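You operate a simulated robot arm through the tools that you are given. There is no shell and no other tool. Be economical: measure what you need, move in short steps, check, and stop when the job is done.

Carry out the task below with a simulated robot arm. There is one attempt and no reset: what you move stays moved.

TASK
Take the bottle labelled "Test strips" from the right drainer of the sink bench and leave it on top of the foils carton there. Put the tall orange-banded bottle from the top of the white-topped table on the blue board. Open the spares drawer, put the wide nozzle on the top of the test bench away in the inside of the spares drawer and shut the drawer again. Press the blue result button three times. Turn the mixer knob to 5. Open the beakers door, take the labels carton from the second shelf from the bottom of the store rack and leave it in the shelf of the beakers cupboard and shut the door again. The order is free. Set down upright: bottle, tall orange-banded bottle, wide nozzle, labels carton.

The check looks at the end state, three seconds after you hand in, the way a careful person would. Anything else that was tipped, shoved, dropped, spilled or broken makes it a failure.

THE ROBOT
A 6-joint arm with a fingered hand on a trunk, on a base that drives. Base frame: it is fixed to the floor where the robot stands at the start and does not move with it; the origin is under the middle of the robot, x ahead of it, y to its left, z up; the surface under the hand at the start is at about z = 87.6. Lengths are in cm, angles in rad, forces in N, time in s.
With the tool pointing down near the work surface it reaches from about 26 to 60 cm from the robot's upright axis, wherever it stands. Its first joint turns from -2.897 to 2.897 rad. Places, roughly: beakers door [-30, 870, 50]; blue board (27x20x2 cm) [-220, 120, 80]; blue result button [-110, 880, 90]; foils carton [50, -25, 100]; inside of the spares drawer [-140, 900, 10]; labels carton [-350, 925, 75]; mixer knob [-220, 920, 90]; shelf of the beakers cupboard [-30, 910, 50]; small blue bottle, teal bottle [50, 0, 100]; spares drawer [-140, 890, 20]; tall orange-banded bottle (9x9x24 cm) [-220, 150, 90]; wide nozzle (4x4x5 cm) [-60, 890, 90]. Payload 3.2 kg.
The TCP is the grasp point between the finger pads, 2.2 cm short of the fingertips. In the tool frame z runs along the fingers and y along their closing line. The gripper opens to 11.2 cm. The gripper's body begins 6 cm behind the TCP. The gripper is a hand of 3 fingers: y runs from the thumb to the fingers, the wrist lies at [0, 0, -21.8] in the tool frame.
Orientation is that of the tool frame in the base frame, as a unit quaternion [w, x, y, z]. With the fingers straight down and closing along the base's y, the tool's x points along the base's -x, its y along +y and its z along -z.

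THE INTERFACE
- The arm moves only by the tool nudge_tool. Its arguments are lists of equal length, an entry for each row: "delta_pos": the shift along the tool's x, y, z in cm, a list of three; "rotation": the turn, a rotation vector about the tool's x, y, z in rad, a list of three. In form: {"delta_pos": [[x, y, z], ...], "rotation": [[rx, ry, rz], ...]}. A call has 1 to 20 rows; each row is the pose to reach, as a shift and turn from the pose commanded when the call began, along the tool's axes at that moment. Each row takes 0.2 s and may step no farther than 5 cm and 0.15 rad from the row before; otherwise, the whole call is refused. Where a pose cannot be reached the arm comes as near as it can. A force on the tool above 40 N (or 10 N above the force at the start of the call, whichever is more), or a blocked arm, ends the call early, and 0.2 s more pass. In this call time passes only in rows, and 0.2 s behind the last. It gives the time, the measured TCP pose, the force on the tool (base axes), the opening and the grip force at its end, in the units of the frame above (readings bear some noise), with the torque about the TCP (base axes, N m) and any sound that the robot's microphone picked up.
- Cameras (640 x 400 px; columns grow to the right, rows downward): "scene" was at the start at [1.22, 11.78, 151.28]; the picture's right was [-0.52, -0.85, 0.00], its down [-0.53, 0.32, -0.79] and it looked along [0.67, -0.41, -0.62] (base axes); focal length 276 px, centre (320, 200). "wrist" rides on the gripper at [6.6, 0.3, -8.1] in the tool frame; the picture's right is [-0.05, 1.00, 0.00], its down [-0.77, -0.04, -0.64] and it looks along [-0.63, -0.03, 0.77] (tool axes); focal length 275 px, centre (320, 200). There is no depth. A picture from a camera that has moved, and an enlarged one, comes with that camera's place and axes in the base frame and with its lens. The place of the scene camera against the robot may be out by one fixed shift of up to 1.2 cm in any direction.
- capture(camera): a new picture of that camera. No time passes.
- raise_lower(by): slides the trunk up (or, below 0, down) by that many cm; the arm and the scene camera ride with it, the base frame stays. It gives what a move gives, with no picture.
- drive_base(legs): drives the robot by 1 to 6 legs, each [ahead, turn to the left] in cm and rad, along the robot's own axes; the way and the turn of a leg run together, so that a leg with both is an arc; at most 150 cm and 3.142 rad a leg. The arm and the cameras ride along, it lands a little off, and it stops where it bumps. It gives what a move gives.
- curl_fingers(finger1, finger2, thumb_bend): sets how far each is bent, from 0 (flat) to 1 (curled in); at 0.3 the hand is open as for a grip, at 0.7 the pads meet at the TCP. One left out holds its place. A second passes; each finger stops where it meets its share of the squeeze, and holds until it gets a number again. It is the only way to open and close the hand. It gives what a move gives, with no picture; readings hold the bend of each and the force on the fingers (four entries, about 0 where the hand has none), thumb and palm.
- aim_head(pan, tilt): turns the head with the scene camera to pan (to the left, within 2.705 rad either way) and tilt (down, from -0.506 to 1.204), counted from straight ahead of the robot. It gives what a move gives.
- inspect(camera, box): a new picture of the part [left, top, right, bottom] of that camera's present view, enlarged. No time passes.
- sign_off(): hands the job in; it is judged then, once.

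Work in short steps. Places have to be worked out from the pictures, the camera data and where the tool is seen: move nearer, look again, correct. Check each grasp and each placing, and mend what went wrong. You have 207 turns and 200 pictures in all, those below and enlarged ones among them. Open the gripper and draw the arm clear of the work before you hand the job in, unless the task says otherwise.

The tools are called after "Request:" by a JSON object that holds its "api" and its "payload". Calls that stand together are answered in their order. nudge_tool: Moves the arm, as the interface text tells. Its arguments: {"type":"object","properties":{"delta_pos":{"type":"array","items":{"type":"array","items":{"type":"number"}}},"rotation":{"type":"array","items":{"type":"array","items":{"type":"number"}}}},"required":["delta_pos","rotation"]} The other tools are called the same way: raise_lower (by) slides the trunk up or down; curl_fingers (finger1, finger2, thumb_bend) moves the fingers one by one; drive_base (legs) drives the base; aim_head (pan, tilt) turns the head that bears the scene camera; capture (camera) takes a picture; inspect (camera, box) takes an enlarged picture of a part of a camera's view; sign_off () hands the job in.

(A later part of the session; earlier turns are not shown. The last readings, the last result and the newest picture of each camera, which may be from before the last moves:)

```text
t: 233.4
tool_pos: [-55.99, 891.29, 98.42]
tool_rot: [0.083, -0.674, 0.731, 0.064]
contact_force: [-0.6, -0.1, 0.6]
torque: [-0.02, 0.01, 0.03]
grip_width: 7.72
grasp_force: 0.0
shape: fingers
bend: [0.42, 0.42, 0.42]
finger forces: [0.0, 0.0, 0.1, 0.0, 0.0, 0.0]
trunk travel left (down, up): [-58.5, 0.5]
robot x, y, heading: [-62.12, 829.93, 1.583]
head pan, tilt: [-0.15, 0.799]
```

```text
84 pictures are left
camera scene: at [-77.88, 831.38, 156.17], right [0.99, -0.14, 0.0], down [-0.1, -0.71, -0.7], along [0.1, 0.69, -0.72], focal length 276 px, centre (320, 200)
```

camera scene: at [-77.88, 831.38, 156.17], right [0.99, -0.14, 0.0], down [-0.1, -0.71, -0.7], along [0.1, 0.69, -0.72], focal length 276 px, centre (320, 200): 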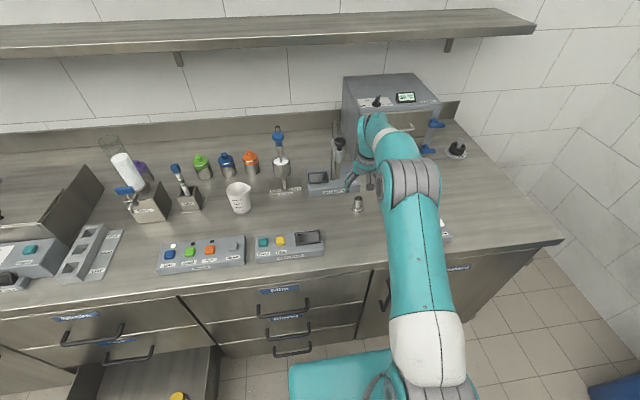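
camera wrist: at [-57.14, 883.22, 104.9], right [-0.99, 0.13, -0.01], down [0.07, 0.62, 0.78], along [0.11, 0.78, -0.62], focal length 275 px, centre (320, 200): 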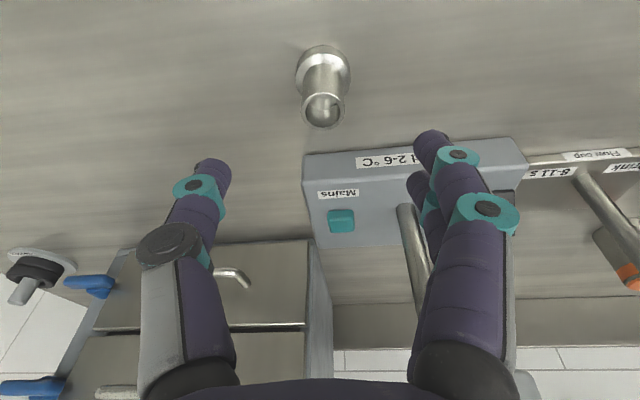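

Nozzle confirmed at [-56.1, 891.5], right below the grasp point. I descend 7.6 cm vertically and close.

Request:
{"api": "nudge_tool", "payload": {"delta_pos": [[0.5, 0, 2.5], [1.0, 0, 5], [1.5, 0, 7.4]], "rotation": [[0, 0, 0], [0, 0, 0], [0, 0, 0]]}}

Request:
{"api": "capture", "payload": {"camera": "wrist"}}

Request:
{"api": "curl_fingers", "payload": {"finger1": 0.66, "finger2": 0.66, "thumb_bend": 0.66}}

Request:
{"api": "capture", "payload": {"camera": "wrist"}}

```text
t: 234.2
tool_pos: [-55.78, 891.03, 91.11]
tool_rot: [0.084, -0.673, 0.732, 0.064]
contact_force: [0.3, -0.1, -0.6]
torque: [0.0, -0.01, 0.03]
grip_width: 7.76
grasp_force: 0.0
shape: fingers
bend: [0.42, 0.42, 0.42]
finger forces: [0.0, 0.0, 0.0, 0.0, 0.0, 0.0]
trunk travel left (down, up): [-58.5, 0.5]
robot x, y, heading: [-62.43, 829.77, 1.576]
head pan, tilt: [-0.15, 0.799]
```

```text
83 pictures are left
camera wrist: at [-56.94, 883.06, 97.54], right [-0.99, 0.13, -0.01], down [0.07, 0.62, 0.78], along [0.11, 0.78, -0.62], focal length 275 px, centre (320, 200)
```

wrist: 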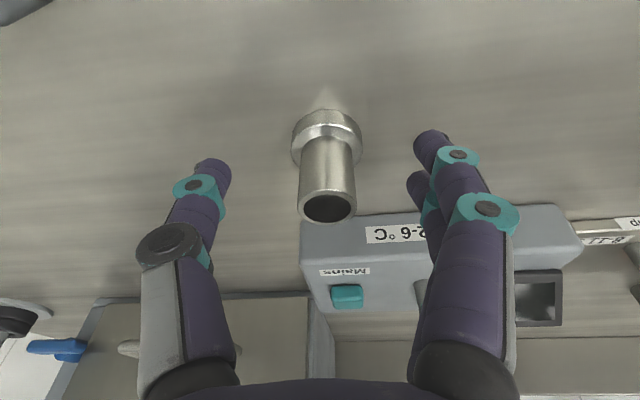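

```text
t: 235.2
tool_pos: [-55.88, 891.24, 91.04]
tool_rot: [0.082, -0.675, 0.731, 0.063]
contact_force: [0.3, 0.2, 0.1]
torque: [0.02, 0.01, -0.01]
grip_width: 1.21
grasp_force: 0.1
shape: fingers
bend: [0.66, 0.66, 0.66]
finger forces: [0.1, 0.0, 0.1, 0.0, 0.1, 0.0]
trunk travel left (down, up): [-58.5, 0.5]
robot x, y, heading: [-62.44, 830.0, 1.579]
head pan, tilt: [-0.15, 0.799]
```

```text
82 pictures are left
camera wrist: at [-56.95, 883.05, 97.56], right [-0.99, 0.13, -0.01], down [0.07, 0.62, 0.78], along [0.11, 0.77, -0.62], focal length 275 px, centre (320, 200)
```

wrist: 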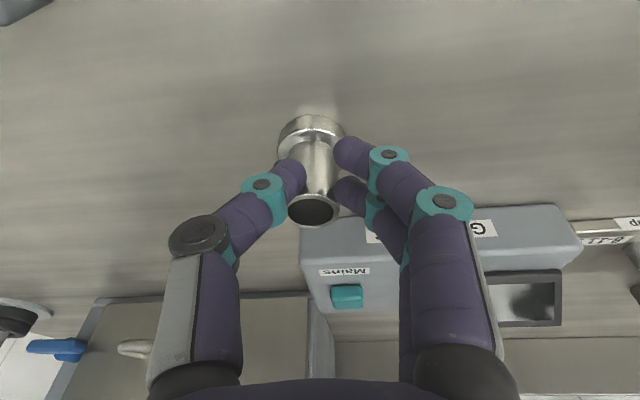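

The pads reach the tube; I close further for a firm hold.

Request:
{"api": "curl_fingers", "payload": {"finger1": 0.74, "finger2": 0.74, "thumb_bend": 0.74}}

Request:
{"api": "capture", "payload": {"camera": "wrist"}}

```text
t: 236.2
tool_pos: [-55.78, 891.19, 91.21]
tool_rot: [0.082, -0.674, 0.731, 0.064]
contact_force: [-0.6, 0.2, 1.2]
torque: [-0.01, -0.01, -0.06]
grip_width: 0.01
grasp_force: 0.1
shape: fingers
bend: [0.73, 0.73, 0.73]
finger forces: [0.1, 0.0, 0.1, 0.0, 0.1, 0.1]
trunk travel left (down, up): [-58.5, 0.5]
robot x, y, heading: [-62.76, 829.46, 1.578]
head pan, tilt: [-0.15, 0.799]
```

```text
81 pictures are left
camera wrist: at [-56.95, 883.05, 97.56], right [-0.99, 0.13, -0.01], down [0.07, 0.62, 0.78], along [0.11, 0.77, -0.62], focal length 275 px, centre (320, 200)
```

wrist: 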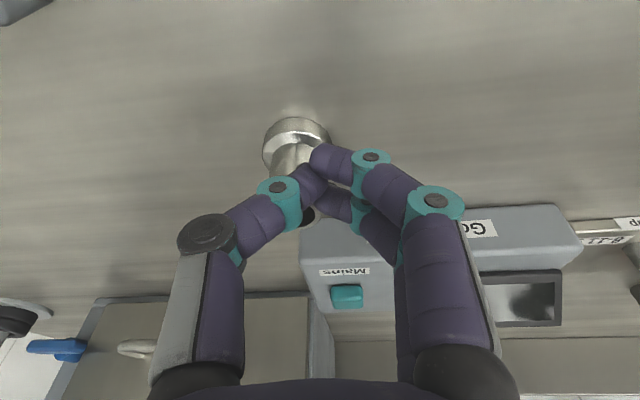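

The fingers closed only over the nozzle's top end and it slid a bit; the bench is really at z≈86. I open and look again before going lower.

Request:
{"api": "curl_fingers", "payload": {"finger1": 0.42, "finger2": 0.42, "thumb_bend": 0.42}}

Request:
{"api": "capture", "payload": {"camera": "wrist"}}

```text
t: 237.2
tool_pos: [-55.83, 890.99, 91.01]
tool_rot: [0.084, -0.674, 0.731, 0.063]
contact_force: [0.2, 0.0, -0.4]
torque: [0.05, -0.06, 0.01]
grip_width: 7.74
grasp_force: 0.0
shape: fingers
bend: [0.42, 0.42, 0.42]
finger forces: [0.0, 0.0, 0.0, 0.0, 0.1, 0.1]
trunk travel left (down, up): [-58.5, 0.5]
robot x, y, heading: [-62.52, 830.15, 1.578]
head pan, tilt: [-0.15, 0.799]
```

```text
80 pictures are left
camera wrist: at [-56.95, 883.05, 97.56], right [-0.99, 0.13, -0.01], down [0.07, 0.62, 0.78], along [0.11, 0.77, -0.62], focal length 275 px, centre (320, 200)
```

wrist: 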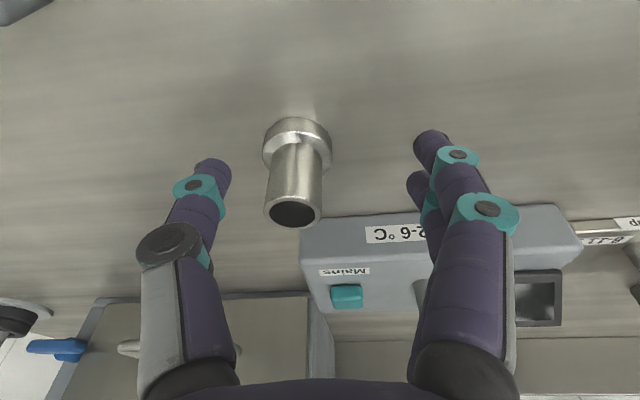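

Nozzle stands upright at about [-54.5, 892.3], z 86–91. I shift to it and go 2.4 cm lower, then close.

Request:
{"api": "nudge_tool", "payload": {"delta_pos": [[-1.2, -1.2, 0.3], [-0.9, -1.2, 2.5]], "rotation": [[0, 0, 0], [0, 0, 0]]}}

Request:
{"api": "curl_fingers", "payload": {"finger1": 0.7, "finger2": 0.7, "thumb_bend": 0.7}}

Request:
{"api": "capture", "payload": {"camera": "wrist"}}

```text
t: 237.8
tool_pos: [-54.4, 892.61, 88.62]
tool_rot: [0.083, -0.674, 0.731, 0.063]
contact_force: [0.7, 0.5, 0.1]
torque: [-0.01, -0.02, -0.06]
grip_width: 7.76
grasp_force: 0.1
shape: fingers
bend: [0.42, 0.42, 0.42]
finger forces: [0.0, 0.1, 0.1, 0.1, 0.0, 0.1]
trunk travel left (down, up): [-58.5, 0.5]
robot x, y, heading: [-62.27, 829.7, 1.579]
head pan, tilt: [-0.15, 0.799]
```

```text
t: 238.8
tool_pos: [-54.54, 892.43, 88.67]
tool_rot: [0.083, -0.674, 0.731, 0.063]
contact_force: [-0.2, -0.8, 0.2]
torque: [-0.02, 0.02, 0.01]
grip_width: 2.07
grasp_force: 9.1
shape: fingers
bend: [0.63, 0.62, 0.65]
finger forces: [4.0, 5.3, 0.0, 0.1, 8.5, 0.0]
trunk travel left (down, up): [-58.5, 0.5]
robot x, y, heading: [-62.28, 830.16, 1.579]
head pan, tilt: [-0.15, 0.799]
```

```text
79 pictures are left
camera wrist: at [-55.57, 884.48, 95.19], right [-0.99, 0.13, -0.01], down [0.07, 0.62, 0.78], along [0.11, 0.77, -0.62], focal length 275 px, centre (320, 200)
```

wrist: 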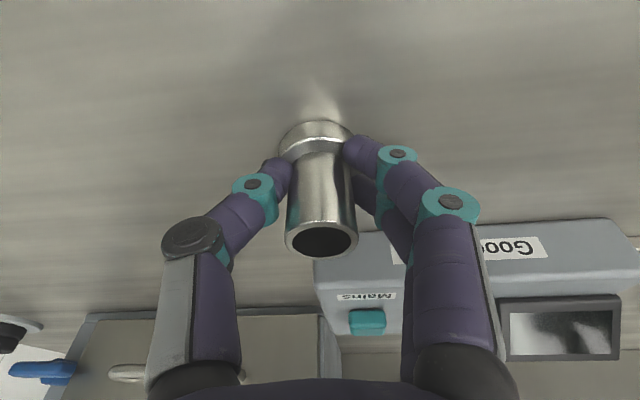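

Gripped well. Tighten slightly, lift and pull back over the bench front.

Request:
{"api": "curl_fingers", "payload": {"finger1": 0.73, "finger2": 0.73, "thumb_bend": 0.74}}

Request:
{"api": "nudge_tool", "payload": {"delta_pos": [[-0.6, 0, -3], [-1.1, 0, -6], [2.5, 0, -9], [6.5, 0, -11], [11, 0, -13], [15.5, 0, -15], [20, 0, -17], [24.5, 0, -19], [29, 0, -21]], "rotation": [[0, 0, 0], [0, 0, 0], [0, 0, 0], [0, 0, 0], [0, 0, 0], [0, 0, 0], [0, 0, 0], [0, 0, 0], [0, 0, 0]]}}

Request:
{"api": "capture", "payload": {"camera": "wrist"}}

```text
t: 239.8
tool_pos: [-54.43, 892.53, 88.67]
tool_rot: [0.083, -0.674, 0.731, 0.063]
contact_force: [0.6, 0.8, -0.6]
torque: [-0.02, 0.04, -0.02]
grip_width: 2.0
grasp_force: 14.4
shape: fingers
bend: [0.66, 0.66, 0.66]
finger forces: [6.5, 8.3, 0.0, 0.1, 13.3, 0.0]
trunk travel left (down, up): [-58.5, 0.5]
robot x, y, heading: [-62.36, 829.49, 1.574]
head pan, tilt: [-0.15, 0.799]
```

```text
t: 241.8
tool_pos: [-57.75, 859.71, 103.07]
tool_rot: [0.084, -0.674, 0.731, 0.064]
contact_force: [-0.4, -0.4, -1.4]
torque: [0.04, -0.01, -0.05]
grip_width: 1.34
grasp_force: 11.5
shape: fingers
bend: [0.71, 0.66, 0.67]
finger forces: [4.6, 8.1, 0.0, 0.0, 11.1, 0.0]
trunk travel left (down, up): [-58.5, 0.5]
robot x, y, heading: [-62.02, 829.83, 1.584]
head pan, tilt: [-0.15, 0.799]
```

```text
78 pictures are left
camera wrist: at [-58.91, 851.58, 109.57], right [-0.99, 0.13, -0.01], down [0.07, 0.62, 0.78], along [0.11, 0.78, -0.62], focal length 275 px, centre (320, 200)
```

wrist: 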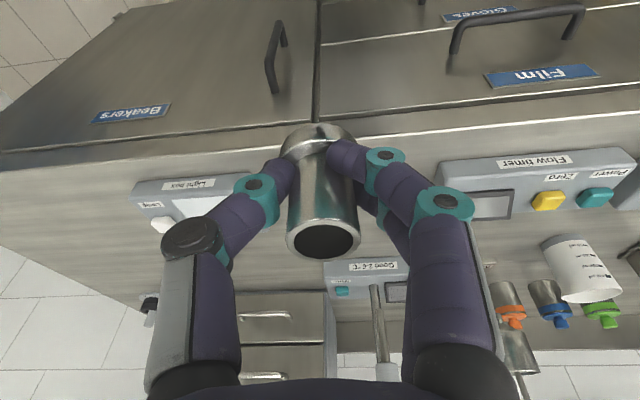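

Nozzle held. I drive back to the drawer: reverse, turn west, drive 80, turn north.

Request:
{"api": "drive_base", "payload": {"legs": [[-58, 0], [0, 1.571], [80, 0], [0, -1.571]]}}

Request:
{"api": "aim_head", "payload": {"pan": 0.1, "tilt": 0.8}}

Request:
{"api": "capture", "payload": {"camera": "scene"}}

Request:
{"api": "capture", "payload": {"camera": "wrist"}}

```text
t: 256.6
tool_pos: [-136.35, 801.64, 103.03]
tool_rot: [0.083, -0.669, 0.736, 0.063]
contact_force: [-0.3, 0.8, -0.5]
torque: [0.01, -0.04, -0.02]
grip_width: 1.35
grasp_force: 11.2
shape: fingers
bend: [0.71, 0.66, 0.67]
finger forces: [3.6, 7.9, 0.0, 0.1, 10.8, 0.1]
trunk travel left (down, up): [-58.5, 0.5]
robot x, y, heading: [-140.98, 771.71, 1.563]
head pan, tilt: [-0.15, 0.799]
```

```text
t: 257.4
tool_pos: [-136.32, 801.68, 103.14]
tool_rot: [0.084, -0.669, 0.736, 0.063]
contact_force: [0.0, 0.3, -0.5]
torque: [-0.01, -0.02, 0.0]
grip_width: 1.31
grasp_force: 11.6
shape: fingers
bend: [0.71, 0.66, 0.67]
finger forces: [3.7, 7.9, 0.0, 0.0, 10.8, 0.1]
trunk travel left (down, up): [-58.5, 0.5]
robot x, y, heading: [-141.18, 772.15, 1.563]
head pan, tilt: [0.099, 0.799]
```

```text
77 pictures are left
camera scene: at [-158.88, 773.63, 156.17], right [1.0, 0.09, 0.0], down [0.07, -0.71, -0.7], along [-0.06, 0.69, -0.72], focal length 276 px, centre (320, 200)
```

scene: 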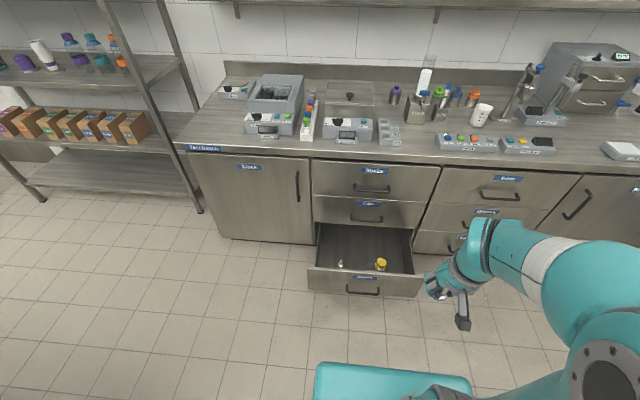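

```text
76 pictures are left
camera wrist: at [-137.58, 793.69, 109.56], right [-0.99, 0.14, -0.01], down [0.08, 0.62, 0.78], along [0.12, 0.77, -0.62], focal length 275 px, centre (320, 200)
```

wrist: 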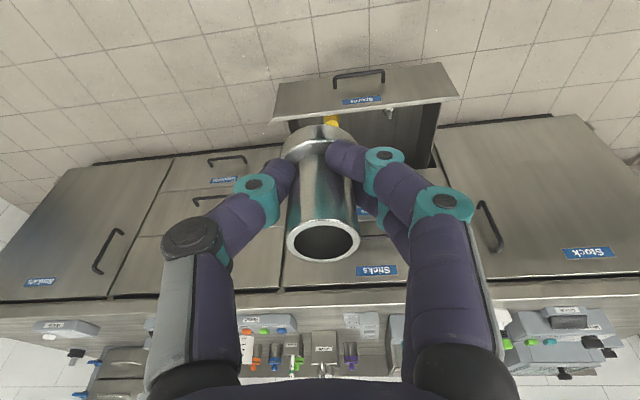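

Plan: place the nozzle at about (-143, 858), between the two items, with the same 0.2 rad lean. I lower the trunk with the arm tucked, then drive to y≈797.

Request:
{"api": "raise_lower", "payload": {"by": -40}}

Request:
{"api": "raise_lower", "payload": {"by": -16}}

Request:
{"api": "drive_base", "payload": {"legs": [[24, 0]]}}

Request:
{"api": "capture", "payload": {"camera": "wrist"}}

Request:
{"api": "capture", "payload": {"camera": "scene"}}

```text
t: 261.2
tool_pos: [-136.43, 801.83, 63.14]
tool_rot: [0.083, -0.669, 0.736, 0.063]
contact_force: [0.3, -0.2, -0.6]
torque: [-0.04, 0.01, -0.03]
grip_width: 1.3
grasp_force: 11.5
shape: fingers
bend: [0.71, 0.66, 0.67]
finger forces: [3.7, 7.9, 0.0, 0.0, 10.8, 0.1]
trunk travel left (down, up): [-18.5, 40.5]
robot x, y, heading: [-141.07, 772.0, 1.569]
head pan, tilt: [0.099, 0.799]
```

```text
t: 263.0
tool_pos: [-136.43, 801.72, 47.11]
tool_rot: [0.083, -0.669, 0.736, 0.064]
contact_force: [-0.5, -0.7, -1.9]
torque: [-0.03, 0.01, 0.03]
grip_width: 1.27
grasp_force: 11.2
shape: fingers
bend: [0.71, 0.66, 0.67]
finger forces: [3.7, 7.9, 0.0, 0.0, 10.7, 0.0]
trunk travel left (down, up): [-2.5, 56.5]
robot x, y, heading: [-141.51, 771.87, 1.565]
head pan, tilt: [0.099, 0.799]
```

```text
t: 264.8
tool_pos: [-136.43, 826.25, 47.09]
tool_rot: [0.083, -0.671, 0.734, 0.062]
contact_force: [0.1, -0.6, -0.8]
torque: [-0.02, 0.0, 0.01]
grip_width: 1.3
grasp_force: 10.8
shape: fingers
bend: [0.71, 0.66, 0.67]
finger forces: [3.7, 8.0, 0.1, 0.1, 10.9, 0.1]
trunk travel left (down, up): [-2.5, 56.5]
robot x, y, heading: [-141.26, 796.04, 1.567]
head pan, tilt: [0.099, 0.799]
```

```text
75 pictures are left
camera wrist: at [-137.58, 818.18, 53.56], right [-0.99, 0.14, -0.01], down [0.08, 0.62, 0.78], along [0.11, 0.77, -0.62], focal length 275 px, centre (320, 200)
```

wrist: 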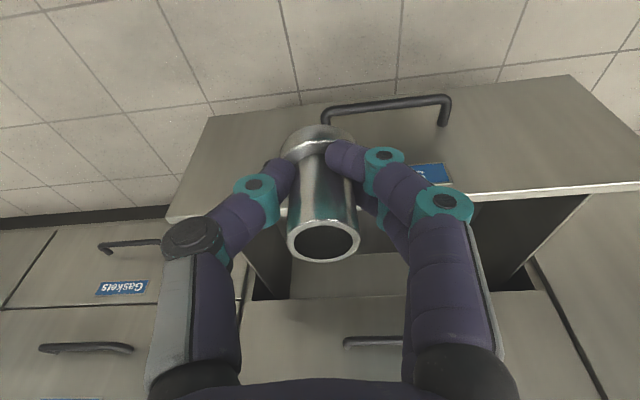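

```text
74 pictures are left
camera scene: at [-158.78, 798.0, 100.17], right [1.0, 0.1, 0.0], down [0.07, -0.71, -0.7], along [-0.07, 0.69, -0.72], focal length 276 px, centre (320, 200)
```

scene: 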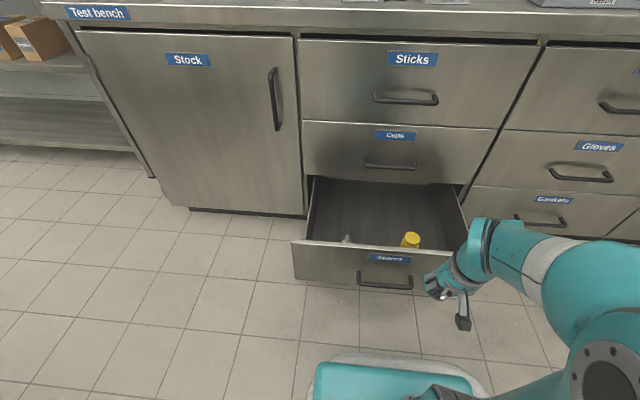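

Panel top is at z≈35. I drive 2.5 cm more, then reach over the panel to above the spot (-143, 858) at z≈44 and look.

Request:
{"api": "drive_base", "payload": {"legs": [[2.5, 0]]}}

Request:
{"api": "nudge_tool", "payload": {"delta_pos": [[-3.9, 1.3, 1.2], [-7.8, 2.6, 2.4], [-11.7, 3.9, 3.7], [-15.6, 5.2, 5], [-19.5, 6.6, 6.3], [-23.5, 7.9, 7.6], [-27.4, 9.3, 8.9]], "rotation": [[0, 0, 0], [0, 0, 0], [0, 0, 0], [0, 0, 0], [0, 0, 0], [0, 0, 0], [0, 0, 0]]}}

Request:
{"api": "capture", "payload": {"camera": "wrist"}}

Request:
{"api": "capture", "payload": {"camera": "scene"}}

```text
t: 265.6
tool_pos: [-136.49, 828.7, 47.12]
tool_rot: [0.083, -0.671, 0.734, 0.063]
contact_force: [0.0, -0.4, -1.2]
torque: [0.0, -0.04, 0.02]
grip_width: 1.32
grasp_force: 10.9
shape: fingers
bend: [0.71, 0.66, 0.67]
finger forces: [3.7, 8.0, 0.0, 0.1, 10.8, 0.1]
trunk travel left (down, up): [-2.5, 56.5]
robot x, y, heading: [-141.37, 798.5, 1.567]
head pan, tilt: [0.099, 0.799]
```

```text
t: 267.2
tool_pos: [-142.85, 858.1, 43.98]
tool_rot: [0.083, -0.671, 0.734, 0.063]
contact_force: [-0.4, -0.3, -1.2]
torque: [0.01, 0.0, -0.01]
grip_width: 1.14
grasp_force: 11.2
shape: fingers
bend: [0.72, 0.66, 0.67]
finger forces: [3.1, 8.2, 0.0, 0.1, 10.4, 0.0]
trunk travel left (down, up): [-2.5, 56.5]
robot x, y, heading: [-141.26, 798.86, 1.568]
head pan, tilt: [0.099, 0.799]
```

```text
73 pictures are left
camera wrist: at [-144.16, 850.03, 50.46], right [-0.99, 0.14, -0.01], down [0.08, 0.62, 0.78], along [0.11, 0.77, -0.62], focal length 275 px, centre (320, 200)
```

wrist: 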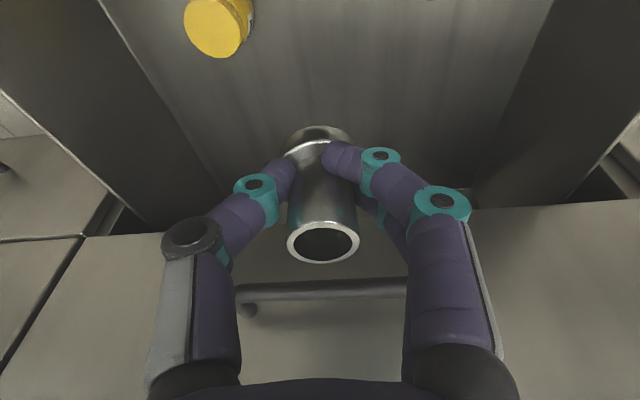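

```text
72 pictures are left
camera scene: at [-158.77, 800.51, 100.17], right [1.0, 0.1, 0.0], down [0.07, -0.71, -0.7], along [-0.07, 0.69, -0.72], focal length 276 px, centre (320, 200)
```

scene: 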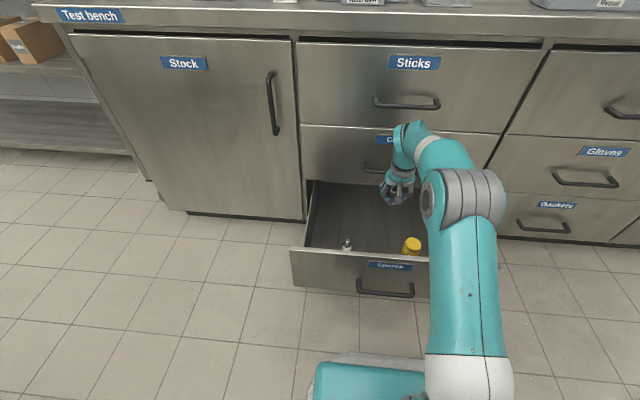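

The spot between the two items is clear (≈12 cm on both sides). I descend 20 cm vertically, then look.

Request:
{"api": "nudge_tool", "payload": {"delta_pos": [[0.8, 0, 3.9], [1.6, 0, 7.8], [2.4, 0, 11.8], [3.2, 0, 15.7], [4.0, 0, 19.6]], "rotation": [[0, 0, 0], [0, 0, 0], [0, 0, 0], [0, 0, 0], [0, 0, 0]]}}

Request:
{"api": "capture", "payload": {"camera": "wrist"}}

Request:
{"api": "capture", "payload": {"camera": "scene"}}

```text
t: 268.4
tool_pos: [-142.53, 858.17, 23.89]
tool_rot: [0.084, -0.671, 0.734, 0.064]
contact_force: [0.2, -0.3, -0.9]
torque: [-0.01, 0.0, -0.02]
grip_width: 1.06
grasp_force: 10.2
shape: fingers
bend: [0.72, 0.66, 0.67]
finger forces: [2.6, 8.3, 0.0, 0.0, 10.4, 0.1]
trunk travel left (down, up): [-2.5, 56.5]
robot x, y, heading: [-141.17, 798.51, 1.568]
head pan, tilt: [0.099, 0.799]
```

```text
71 pictures are left
camera wrist: at [-143.69, 850.13, 30.31], right [-0.99, 0.14, -0.01], down [0.08, 0.62, 0.78], along [0.11, 0.77, -0.62], focal length 275 px, centre (320, 200)
```

wrist: 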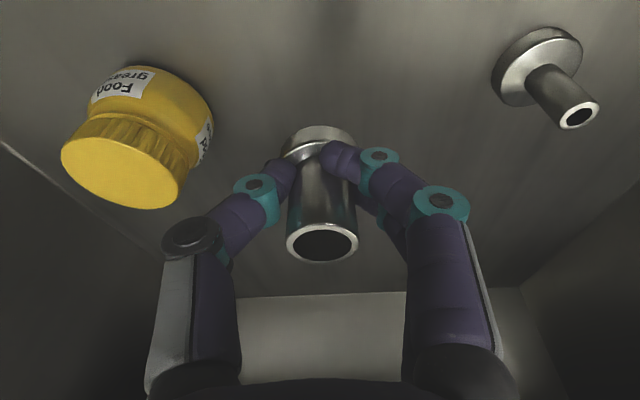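

```text
70 pictures are left
camera scene: at [-158.77, 800.52, 100.17], right [1.0, 0.1, 0.0], down [0.07, -0.71, -0.7], along [-0.07, 0.69, -0.72], focal length 276 px, centre (320, 200)
```

scene: 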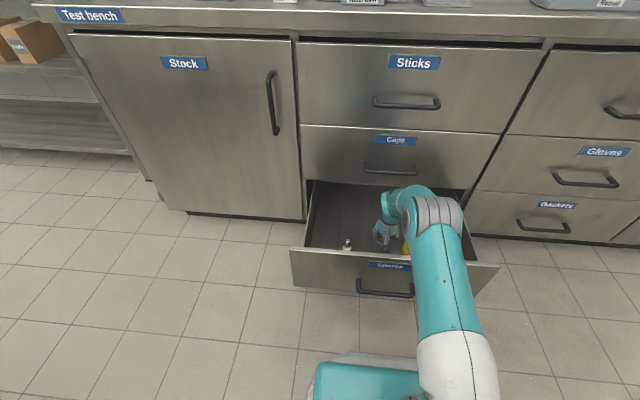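

The floor of the drawer comes out near z≈14.5, so contact at TCP≈17.3. I go down 5 cm, then small steps.

Request:
{"api": "nudge_tool", "payload": {"delta_pos": [[0.5, 0, 2.45], [1.0, 0, 4.9]], "rotation": [[0, 0, 0], [0, 0, 0]]}}

Request:
{"api": "capture", "payload": {"camera": "wrist"}}

Request:
{"api": "nudge_tool", "payload": {"delta_pos": [[0.1, 0, 0.5]], "rotation": [[0, 0, 0]]}}

Request:
{"api": "nudge_tool", "payload": {"delta_pos": [[0.1, 0, 0.4]], "rotation": [[0, 0, 0]]}}

```text
t: 269.0
tool_pos: [-142.25, 858.31, 18.98]
tool_rot: [0.084, -0.671, 0.734, 0.064]
contact_force: [-0.5, -0.7, -0.7]
torque: [-0.02, -0.02, 0.01]
grip_width: 1.09
grasp_force: 10.4
shape: fingers
bend: [0.72, 0.66, 0.67]
finger forces: [2.3, 8.3, 0.1, 0.0, 10.4, 0.0]
trunk travel left (down, up): [-2.5, 56.5]
robot x, y, heading: [-141.28, 798.69, 1.569]
head pan, tilt: [0.099, 0.799]
```

```text
69 pictures are left
camera wrist: at [-143.49, 850.24, 25.47], right [-0.99, 0.14, -0.01], down [0.08, 0.62, 0.78], along [0.11, 0.77, -0.62], focal length 275 px, centre (320, 200)
```

wrist: 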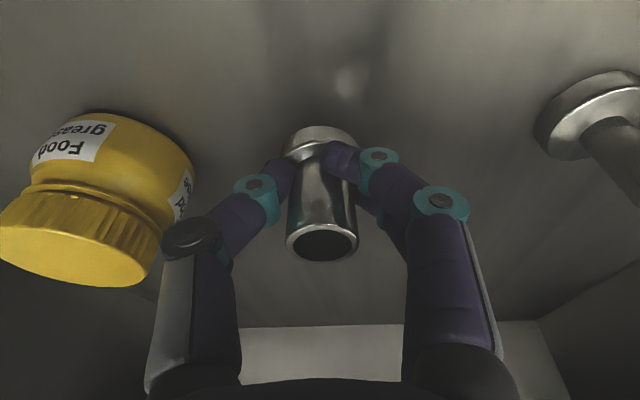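

```text
t: 269.4
tool_pos: [-142.34, 858.19, 18.51]
tool_rot: [0.084, -0.671, 0.734, 0.063]
contact_force: [0.4, 0.6, -1.1]
torque: [0.01, 0.01, 0.0]
grip_width: 1.1
grasp_force: 10.4
shape: fingers
bend: [0.72, 0.66, 0.67]
finger forces: [2.3, 8.3, 0.0, 0.1, 10.4, 0.1]
trunk travel left (down, up): [-2.5, 56.5]
robot x, y, heading: [-141.23, 798.87, 1.566]
head pan, tilt: [0.099, 0.799]
```

```text
t: 269.8
tool_pos: [-142.47, 858.22, 18.21]
tool_rot: [0.082, -0.671, 0.734, 0.063]
contact_force: [-0.7, 0.2, -0.2]
torque: [-0.01, -0.02, 0.0]
grip_width: 1.1
grasp_force: 10.6
shape: fingers
bend: [0.72, 0.66, 0.67]
finger forces: [2.4, 8.3, 0.1, 0.1, 10.3, 0.0]
trunk travel left (down, up): [-2.5, 56.5]
robot x, y, heading: [-141.63, 798.75, 1.568]
head pan, tilt: [0.099, 0.799]
```

No contact yet; continue in small steps.

Request:
{"api": "nudge_tool", "payload": {"delta_pos": [[0.1, 0, 0.4]], "rotation": [[0, 0, 0]]}}

Request:
{"api": "nudge_tool", "payload": {"delta_pos": [[0.08, 0, 0.4]], "rotation": [[0, 0, 0]]}}

Request:
{"api": "nudge_tool", "payload": {"delta_pos": [[0.06, 0, 0.3]], "rotation": [[0, 0, 0]]}}

Request:
{"api": "inspect", "payload": {"camera": "wrist", "box": [200, 60, 440, 300]}}

```text
t: 270.2
tool_pos: [-142.48, 858.37, 17.88]
tool_rot: [0.085, -0.671, 0.734, 0.064]
contact_force: [1.1, 1.0, 8.9]
torque: [0.06, 0.13, -0.01]
grip_width: 1.03
grasp_force: 15.7
shape: fingers
bend: [0.73, 0.67, 0.67]
finger forces: [7.0, 12.0, 0.0, 0.1, 12.7, 0.0]
trunk travel left (down, up): [-2.5, 56.5]
robot x, y, heading: [-141.08, 798.62, 1.566]
head pan, tilt: [0.099, 0.799]
```

```text
t: 270.6
tool_pos: [-142.57, 858.45, 17.72]
tool_rot: [0.086, -0.671, 0.733, 0.067]
contact_force: [-2.0, -1.0, 37.1]
torque: [0.23, 0.3, -0.04]
grip_width: 1.06
grasp_force: 27.0
shape: fingers
bend: [0.74, 0.71, 0.67]
finger forces: [14.7, 23.3, 0.1, 0.0, 16.2, 0.1]
trunk travel left (down, up): [-2.5, 56.5]
robot x, y, heading: [-141.24, 798.97, 1.567]
head pan, tilt: [0.099, 0.799]
```

```text
t: 271.0
tool_pos: [-142.57, 858.84, 17.59]
tool_rot: [0.09, -0.672, 0.732, 0.07]
contact_force: [0.6, 1.7, 26.7]
torque: [0.19, 0.14, -0.03]
grip_width: 1.07
grasp_force: 23.0
shape: fingers
bend: [0.74, 0.71, 0.67]
finger forces: [13.7, 16.6, 0.1, 0.0, 14.4, 0.1]
trunk travel left (down, up): [-2.5, 56.5]
robot x, y, heading: [-141.21, 798.86, 1.574]
head pan, tilt: [0.099, 0.799]
stopped in row 1: the force on the tool passed its limit at 50 N (the readings are from after the stop); the commanded pose is now the measured one
```

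```text
1.67 times, centred on (320, 180) of wrist
camera zoom: at [-143.7, 850.63, 24.03], right [-0.99, 0.14, -0.01], down [0.08, 0.6, 0.79], along [0.11, 0.79, -0.61], focal length 459 px, centre (320, 233)
```

zoom: 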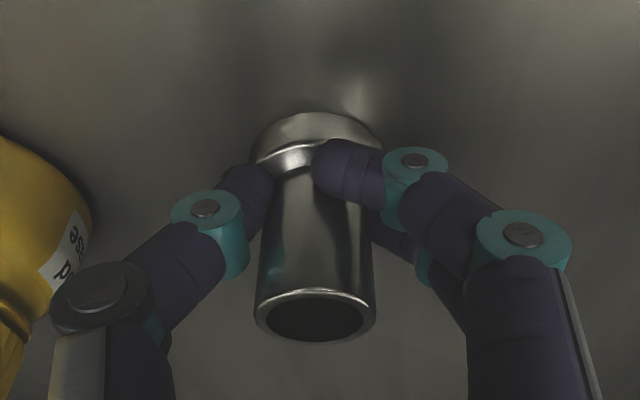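

Contact made; I over-pressed slightly. Ease up 0.4 cm, then open a bit and look.

Request:
{"api": "nudge_tool", "payload": {"delta_pos": [[-0.08, 0, -0.4]], "rotation": [[0, 0, 0]]}}

Request:
{"api": "curl_fingers", "payload": {"finger1": 0.62, "finger2": 0.62, "thumb_bend": 0.62}}

Request:
{"api": "curl_fingers", "payload": {"finger1": 0.5, "finger2": 0.5, "thumb_bend": 0.5}}

Request:
{"api": "capture", "payload": {"camera": "wrist"}}

```text
t: 271.4
tool_pos: [-142.49, 858.59, 17.73]
tool_rot: [0.086, -0.672, 0.733, 0.065]
contact_force: [-0.6, 2.4, 16.2]
torque: [0.18, 0.08, -0.03]
grip_width: 1.0
grasp_force: 18.0
shape: fingers
bend: [0.74, 0.71, 0.67]
finger forces: [10.5, 13.3, 0.0, 0.0, 12.1, 0.0]
trunk travel left (down, up): [-2.5, 56.5]
robot x, y, heading: [-141.29, 798.65, 1.571]
head pan, tilt: [0.099, 0.799]
```

```text
t: 272.4
tool_pos: [-142.54, 858.53, 17.73]
tool_rot: [0.087, -0.671, 0.733, 0.067]
contact_force: [-1.6, -2.1, 18.4]
torque: [-0.06, 0.08, 0.02]
grip_width: 1.17
grasp_force: 9.5
shape: fingers
bend: [0.73, 0.61, 0.62]
finger forces: [16.3, 1.1, 0.1, 0.1, 2.2, 0.0]
trunk travel left (down, up): [-2.5, 56.5]
robot x, y, heading: [-141.15, 798.6, 1.564]
head pan, tilt: [0.099, 0.799]
```

```text
t: 273.4
tool_pos: [-142.49, 858.6, 17.57]
tool_rot: [0.086, -0.671, 0.734, 0.065]
contact_force: [-0.4, 0.0, 1.3]
torque: [-0.04, -0.02, 0.03]
grip_width: 5.42
grasp_force: 0.2
shape: fingers
bend: [0.5, 0.5, 0.5]
finger forces: [0.0, 0.0, 0.1, 0.0, 0.0, 0.0]
trunk travel left (down, up): [-2.5, 56.5]
robot x, y, heading: [-141.14, 798.85, 1.573]
head pan, tilt: [0.099, 0.799]
```

```text
67 pictures are left
camera wrist: at [-143.69, 850.44, 24.07], right [-0.99, 0.14, -0.01], down [0.08, 0.61, 0.79], along [0.11, 0.78, -0.62], focal length 275 px, centre (320, 200)
```

wrist: 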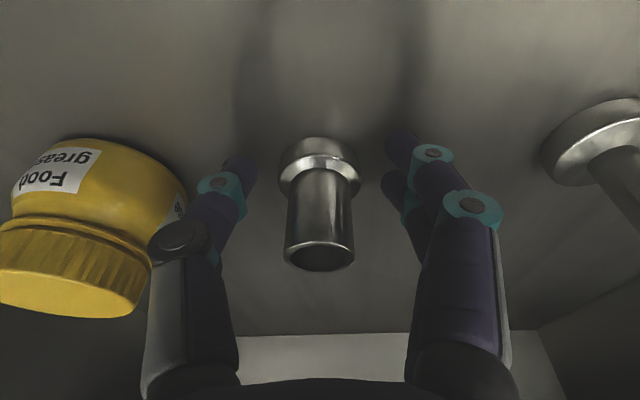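

Nozzle stands upright. I lift the hand straight up and pull back over the panel.

Request:
{"api": "nudge_tool", "payload": {"delta_pos": [[-0.8, 0, -3.9], [-1.6, 0, -7.8], [-2.4, 0, -11.8], [-3.2, 0, -15.7], [-4.0, 0, -19.6], [-5, 0, -24.5], [-1, 0, -26.5], [3.5, 0, -27.5], [8, 0, -28], [12.5, 0, -29], [17, 0, -30], [21, 0, -31]], "rotation": [[0, 0, 0], [0, 0, 0], [0, 0, 0], [0, 0, 0], [0, 0, 0], [0, 0, 0], [0, 0, 0], [0, 0, 0], [0, 0, 0], [0, 0, 0], [0, 0, 0], [0, 0, 0]]}}

Request:
{"api": "capture", "payload": {"camera": "scene"}}

Request:
{"api": "capture", "payload": {"camera": "wrist"}}

```text
t: 276.0
tool_pos: [-145.52, 831.37, 43.2]
tool_rot: [0.085, -0.671, 0.734, 0.065]
contact_force: [0.2, 0.1, 0.0]
torque: [-0.02, 0.0, 0.0]
grip_width: 5.45
grasp_force: 0.1
shape: fingers
bend: [0.5, 0.5, 0.5]
finger forces: [0.0, 0.0, 0.0, 0.0, 0.1, 0.1]
trunk travel left (down, up): [-2.5, 56.5]
robot x, y, heading: [-140.93, 798.6, 1.57]
head pan, tilt: [0.099, 0.799]
```

```text
66 pictures are left
camera scene: at [-158.77, 800.53, 100.16], right [1.0, 0.1, 0.0], down [0.07, -0.71, -0.7], along [-0.07, 0.69, -0.72], focal length 276 px, centre (320, 200)
```

scene: 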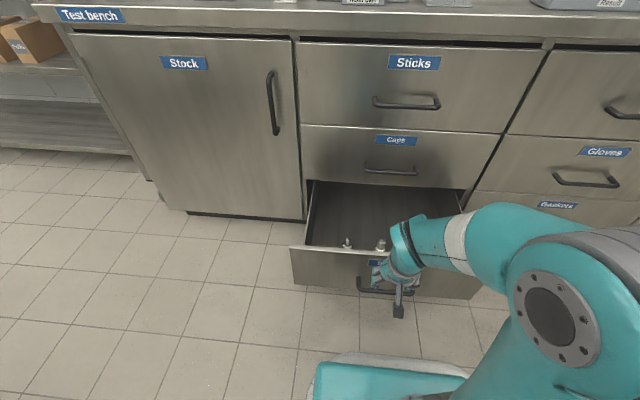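

```text
65 pictures are left
camera wrist: at [-146.68, 823.31, 49.66], right [-0.99, 0.14, -0.01], down [0.08, 0.61, 0.79], along [0.11, 0.78, -0.62], focal length 275 px, centre (320, 200)
```

wrist: 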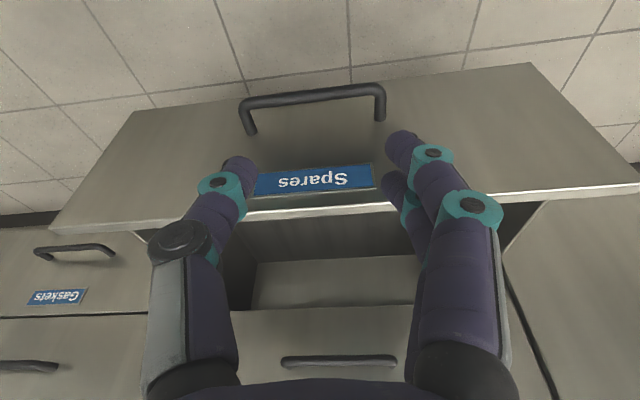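

The nozzle stands in the drawer beside the others. Now shut the drawer: make a fist, back off, pitch the hand forward to z≈30 in front of the panel, then push by driving.

Request:
{"api": "drive_base", "payload": {"legs": [[-14.5, 0]]}}

Request:
{"api": "curl_fingers", "payload": {"finger1": 0.75, "finger2": 0.75, "thumb_bend": 0.72}}

Request:
{"api": "nudge_tool", "payload": {"delta_pos": [[-2.5, -0.2, 2.8], [-5, -0.4, 5.5], [-7.5, -0.6, 8.2], [-9.8, -0.8, 10.8], [-12, -0.9, 13.2], [-14.3, -0.9, 15.4]], "rotation": [[0, -0.1, 0], [0, -0.2, 0], [0, -0.3, 0], [0, -0.4, 0], [0, -0.5, 0], [0, -0.6, 0]]}}

Request:
{"api": "capture", "payload": {"camera": "scene"}}

Request:
{"api": "capture", "payload": {"camera": "wrist"}}

```text
t: 277.4
tool_pos: [-145.59, 817.06, 43.24]
tool_rot: [0.086, -0.671, 0.734, 0.066]
contact_force: [-0.5, 0.3, -0.8]
torque: [-0.03, 0.0, 0.01]
grip_width: 5.46
grasp_force: 0.0
shape: fingers
bend: [0.5, 0.5, 0.5]
finger forces: [0.0, 0.0, 0.1, 0.1, 0.0, 0.0]
trunk travel left (down, up): [-2.5, 56.5]
robot x, y, heading: [-141.16, 784.48, 1.57]
head pan, tilt: [0.099, 0.799]
```

```text
t: 278.4
tool_pos: [-145.49, 817.13, 43.17]
tool_rot: [0.084, -0.671, 0.734, 0.066]
contact_force: [0.1, -0.8, -0.4]
torque: [0.0, 0.03, 0.0]
grip_width: 0.0
grasp_force: 0.1
shape: fingers
bend: [0.74, 0.74, 0.71]
finger forces: [0.1, 0.0, 0.0, 0.0, 0.0, 0.0]
trunk travel left (down, up): [-2.5, 56.5]
robot x, y, heading: [-141.33, 784.16, 1.564]
head pan, tilt: [0.099, 0.799]
```

```text
t: 279.8
tool_pos: [-146.3, 835.54, 33.59]
tool_rot: [0.303, -0.619, 0.681, 0.249]
contact_force: [0.2, 0.2, -0.1]
torque: [-0.01, 0.02, -0.02]
grip_width: 0.01
grasp_force: 0.1
shape: fingers
bend: [0.74, 0.74, 0.71]
finger forces: [0.0, 0.0, 0.0, 0.0, 0.0, 0.1]
out of reach, approached as far as the arm can: row 2, 3, 4, 5, 6
trunk travel left (down, up): [-2.5, 56.5]
robot x, y, heading: [-141.29, 784.52, 1.57]
head pan, tilt: [0.099, 0.799]
```

```text
64 pictures are left
camera scene: at [-158.8, 786.11, 100.17], right [1.0, 0.1, 0.0], down [0.07, -0.71, -0.7], along [-0.07, 0.69, -0.72], focal length 276 px, centre (320, 200)
```

scene: 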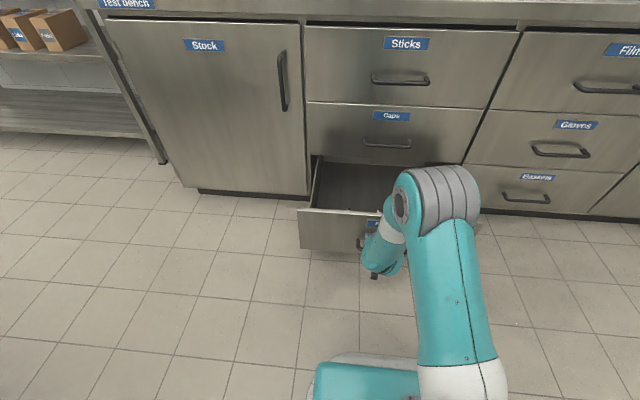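

```text
63 pictures are left
camera wrist: at [-147.81, 825.28, 34.35], right [-0.99, 0.14, 0.0], down [0.01, 0.07, 1.0], along [0.14, 0.99, -0.08], focal length 275 px, centre (320, 200)
```

wrist: 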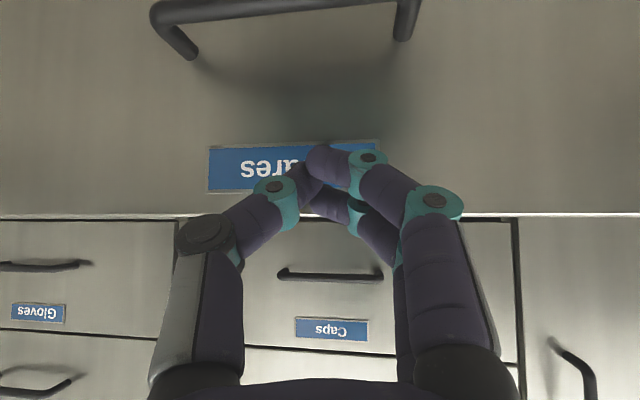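

Tips aim at the label, near the top edge. I lower the trunk 2 cm, then push by driving 26 cm.

Request:
{"api": "raise_lower", "payload": {"by": -2}}

Request:
{"api": "drive_base", "payload": {"legs": [[14, 0], [12, 0]]}}

Request:
{"api": "capture", "payload": {"camera": "scene"}}

Request:
{"api": "capture", "payload": {"camera": "wrist"}}

```text
t: 280.4
tool_pos: [-146.35, 835.53, 31.57]
tool_rot: [0.302, -0.62, 0.68, 0.249]
contact_force: [0.3, 0.0, -0.1]
torque: [0.01, 0.0, -0.03]
grip_width: 0.01
grasp_force: 0.1
shape: fingers
bend: [0.74, 0.74, 0.71]
finger forces: [0.0, 0.0, 0.0, 0.0, 0.1, 0.1]
trunk travel left (down, up): [-0.5, 58.5]
robot x, y, heading: [-141.04, 784.5, 1.566]
head pan, tilt: [0.099, 0.799]
```

```text
t: 282.6
tool_pos: [-145.99, 861.51, 31.68]
tool_rot: [0.303, -0.617, 0.682, 0.249]
contact_force: [0.0, -0.2, -0.6]
torque: [-0.02, -0.01, 0.0]
grip_width: 0.0
grasp_force: 0.1
shape: fingers
bend: [0.74, 0.75, 0.71]
finger forces: [0.0, 0.0, 0.0, 0.1, 0.1, 0.0]
trunk travel left (down, up): [-0.5, 58.5]
robot x, y, heading: [-141.25, 810.6, 1.564]
head pan, tilt: [0.099, 0.799]
```

```text
62 pictures are left
camera scene: at [-158.63, 812.12, 98.17], right [1.0, 0.09, 0.0], down [0.07, -0.71, -0.7], along [-0.06, 0.69, -0.72], focal length 276 px, centre (320, 200)
```

scene: 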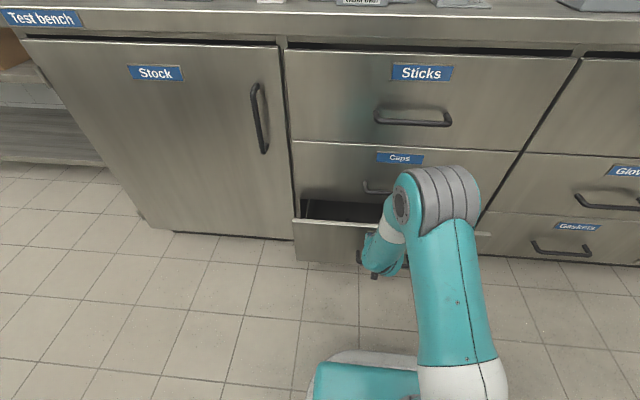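

```text
61 pictures are left
camera wrist: at [-147.47, 851.21, 32.37], right [-0.99, 0.15, 0.0], down [0.01, 0.08, 1.0], along [0.15, 0.99, -0.08], focal length 275 px, centre (320, 200)
```

wrist: 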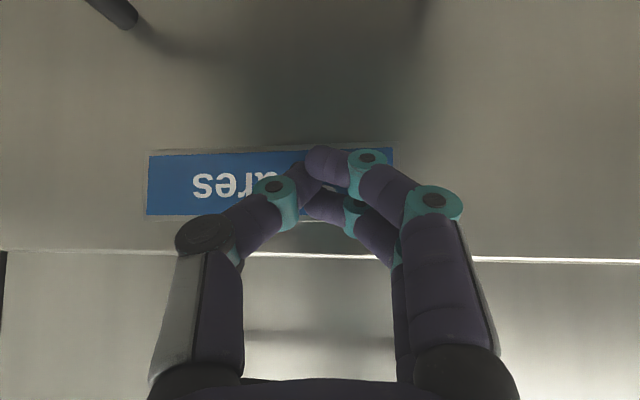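

Closing properly; about 9–10 cm left. Continue with 8 cm, then the rest gently.

Request:
{"api": "drive_base", "payload": {"legs": [[7.5, 0]]}}

Request:
{"api": "inspect", "payload": {"camera": "scene", "box": [260, 120, 500, 280]}}

Request:
{"api": "drive_base", "payload": {"legs": [[1.5, 0]]}}

Request:
{"api": "inspect", "payload": {"camera": "scene", "box": [260, 120, 500, 280]}}

```text
t: 283.6
tool_pos: [-145.95, 868.94, 31.56]
tool_rot: [0.303, -0.618, 0.681, 0.249]
contact_force: [-0.2, 0.7, 0.6]
torque: [0.0, -0.01, 0.02]
grip_width: 0.03
grasp_force: 0.0
shape: fingers
bend: [0.74, 0.75, 0.71]
finger forces: [0.0, 0.0, 0.0, 0.0, 0.0, 0.0]
trunk travel left (down, up): [-0.5, 58.5]
robot x, y, heading: [-140.75, 817.61, 1.564]
head pan, tilt: [0.099, 0.799]
```

```text
2.50 times, centred on (380, 200) of scene
camera zoom: at [-158.58, 819.67, 98.17], right [1.0, 0.09, 0.0], down [0.07, -0.71, -0.7], along [-0.06, 0.69, -0.72], focal length 689 px, centre (170, 200)
```

zoom: 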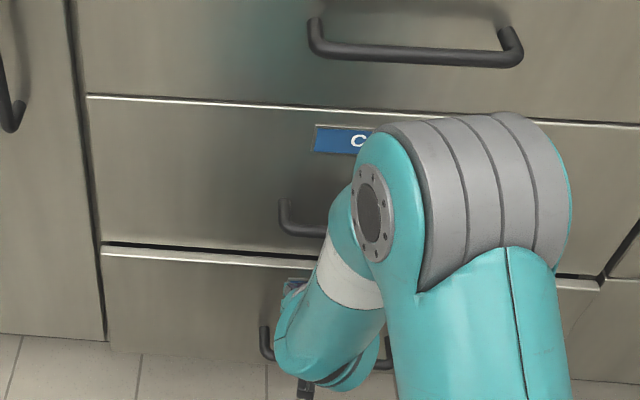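

```text
t: 284.4
tool_pos: [-145.93, 870.64, 31.58]
tool_rot: [0.303, -0.618, 0.681, 0.249]
contact_force: [-0.1, 0.0, -0.2]
torque: [0.02, 0.0, 0.02]
grip_width: 0.02
grasp_force: 0.0
shape: fingers
bend: [0.74, 0.75, 0.71]
finger forces: [0.0, 0.0, 0.0, 0.0, 0.0, 0.0]
trunk travel left (down, up): [-0.5, 58.5]
robot x, y, heading: [-140.98, 819.19, 1.567]
head pan, tilt: [0.099, 0.799]
```

```text
2.50 times, centred on (380, 200) of scene
camera zoom: at [-158.57, 821.18, 98.17], right [1.0, 0.09, 0.0], down [0.07, -0.71, -0.7], along [-0.06, 0.69, -0.72], focal length 689 px, centre (170, 200)
```

zoom: 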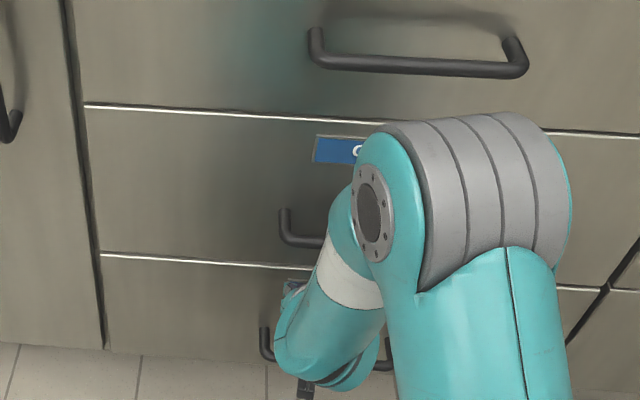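

It looks flush. One last 0.6 cm to be sure, then back off.

Request:
{"api": "drive_base", "payload": {"legs": [[0.7, 0]]}}

Request:
{"api": "drive_base", "payload": {"legs": [[-45, 0]]}}

Request:
{"api": "capture", "payload": {"camera": "scene"}}

```text
t: 285.1
tool_pos: [-145.99, 871.11, 31.38]
tool_rot: [0.302, -0.619, 0.682, 0.247]
contact_force: [-8.2, -25.4, -4.4]
torque: [-0.08, 0.04, 0.03]
grip_width: 0.0
grasp_force: 14.6
shape: fingers
bend: [0.74, 0.78, 0.71]
finger forces: [0.1, 29.4, 0.0, 0.1, 0.1, 0.0]
trunk travel left (down, up): [-0.5, 58.5]
robot x, y, heading: [-141.08, 819.92, 1.568]
head pan, tilt: [0.099, 0.799]
```

```text
t: 287.8
tool_pos: [-146.57, 826.43, 31.54]
tool_rot: [0.299, -0.624, 0.677, 0.249]
contact_force: [0.5, -0.3, 0.5]
torque: [0.03, 0.0, -0.02]
grip_width: 0.0
grasp_force: 0.1
shape: fingers
bend: [0.74, 0.75, 0.71]
finger forces: [0.1, 0.0, 0.1, 0.0, 0.0, 0.0]
trunk travel left (down, up): [-0.5, 58.5]
robot x, y, heading: [-140.99, 775.45, 1.579]
head pan, tilt: [0.099, 0.799]
```

```text
58 pictures are left
camera scene: at [-158.5, 777.09, 98.17], right [0.99, 0.11, 0.0], down [0.08, -0.71, -0.7], along [-0.08, 0.69, -0.72], focal length 276 px, centre (320, 200)
```

scene: 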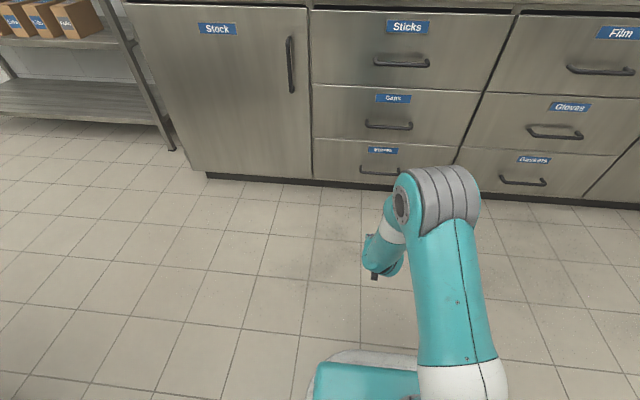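

Drawer shut firmly. Next the mixer: raise the trunk, straighten the hand, and drive diagonally to about (-197, 818) facing north.

Request:
{"api": "raise_lower", "payload": {"by": 40}}

Request:
{"api": "raise_lower", "payload": {"by": 18}}

Request:
{"api": "nudge_tool", "payload": {"delta_pos": [[-0.8, 0, -4], [-1.6, 0, -8], [-2.4, 0, -12], [-3.2, 0, -16], [-4, 0, -20], [-5, 0, -24], [-6, 0, -28.5], [-6.8, 0, -32.5]], "rotation": [[0, 0.1, 0], [0, 0.2, 0], [0, 0.3, 0], [0, 0.4, 0], [0, 0.5, 0], [0, 0.6, 0], [0, 0.7, 0], [0, 0.78, 0]]}}

Request:
{"api": "drive_base", "payload": {"legs": [[0, 0.9], [69, 0], [0, -0.9]]}}

Request:
{"api": "aim_head", "payload": {"pan": 0.1, "tilt": 0.5}}

Request:
{"api": "capture", "payload": {"camera": "scene"}}

```text
t: 291.7
tool_pos: [-146.59, 826.51, 71.41]
tool_rot: [0.3, -0.624, 0.677, 0.25]
contact_force: [-0.1, -0.6, -0.8]
torque: [-0.02, 0.0, 0.01]
grip_width: 0.0
grasp_force: 0.2
shape: fingers
bend: [0.74, 0.75, 0.71]
finger forces: [0.0, 0.0, 0.0, 0.1, 0.0, 0.1]
trunk travel left (down, up): [-40.5, 18.5]
robot x, y, heading: [-141.35, 775.64, 1.581]
head pan, tilt: [0.099, 0.799]
```

```text
t: 293.7
tool_pos: [-146.71, 826.51, 89.4]
tool_rot: [0.3, -0.624, 0.677, 0.249]
contact_force: [-0.7, 0.2, 0.1]
torque: [0.01, 0.03, 0.0]
grip_width: 0.01
grasp_force: 0.2
shape: fingers
bend: [0.74, 0.75, 0.71]
finger forces: [0.1, 0.1, 0.1, 0.0, 0.0, 0.0]
trunk travel left (down, up): [-58.5, 0.5]
robot x, y, heading: [-140.89, 775.24, 1.581]
head pan, tilt: [0.099, 0.799]
```

```text
t: 295.5
tool_pos: [-149.34, 807.85, 116.94]
tool_rot: [0.02, -0.672, 0.74, -0.007]
contact_force: [0.7, 0.4, 0.4]
torque: [0.02, -0.01, 0.04]
grip_width: 0.01
grasp_force: 0.0
shape: fingers
bend: [0.74, 0.75, 0.71]
finger forces: [0.1, 0.1, 0.0, 0.1, 0.1, 0.0]
trunk travel left (down, up): [-58.5, 0.5]
robot x, y, heading: [-140.92, 775.19, 1.58]
head pan, tilt: [0.099, 0.799]
```

```text
t: 303.9
tool_pos: [-203.06, 851.52, 116.89]
tool_rot: [0.019, -0.666, 0.745, -0.008]
contact_force: [0.0, 0.0, -0.7]
torque: [-0.01, 0.0, 0.01]
grip_width: 0.02
grasp_force: 0.0
shape: fingers
bend: [0.74, 0.75, 0.71]
finger forces: [0.0, 0.0, 0.0, 0.0, 0.0, 0.1]
trunk travel left (down, up): [-58.5, 0.5]
robot x, y, heading: [-195.55, 818.95, 1.565]
head pan, tilt: [0.099, 0.799]
```

```text
t: 304.7
tool_pos: [-203.07, 851.46, 116.87]
tool_rot: [0.019, -0.666, 0.746, -0.008]
contact_force: [0.2, -1.3, -1.0]
torque: [-0.01, -0.03, 0.04]
grip_width: 0.0
grasp_force: 0.0
shape: fingers
bend: [0.74, 0.75, 0.71]
finger forces: [0.0, 0.1, 0.0, 0.0, 0.1, 0.0]
trunk travel left (down, up): [-58.5, 0.5]
robot x, y, heading: [-195.16, 819.17, 1.562]
head pan, tilt: [0.099, 0.499]
```

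```text
57 pictures are left
camera scene: at [-212.87, 821.89, 158.76], right [1.0, 0.09, 0.0], down [0.04, -0.48, -0.88], along [-0.08, 0.87, -0.48], focal length 276 px, centre (320, 200)
```

scene: 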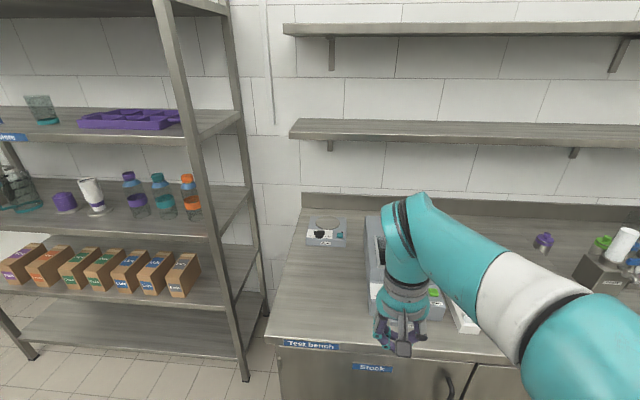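

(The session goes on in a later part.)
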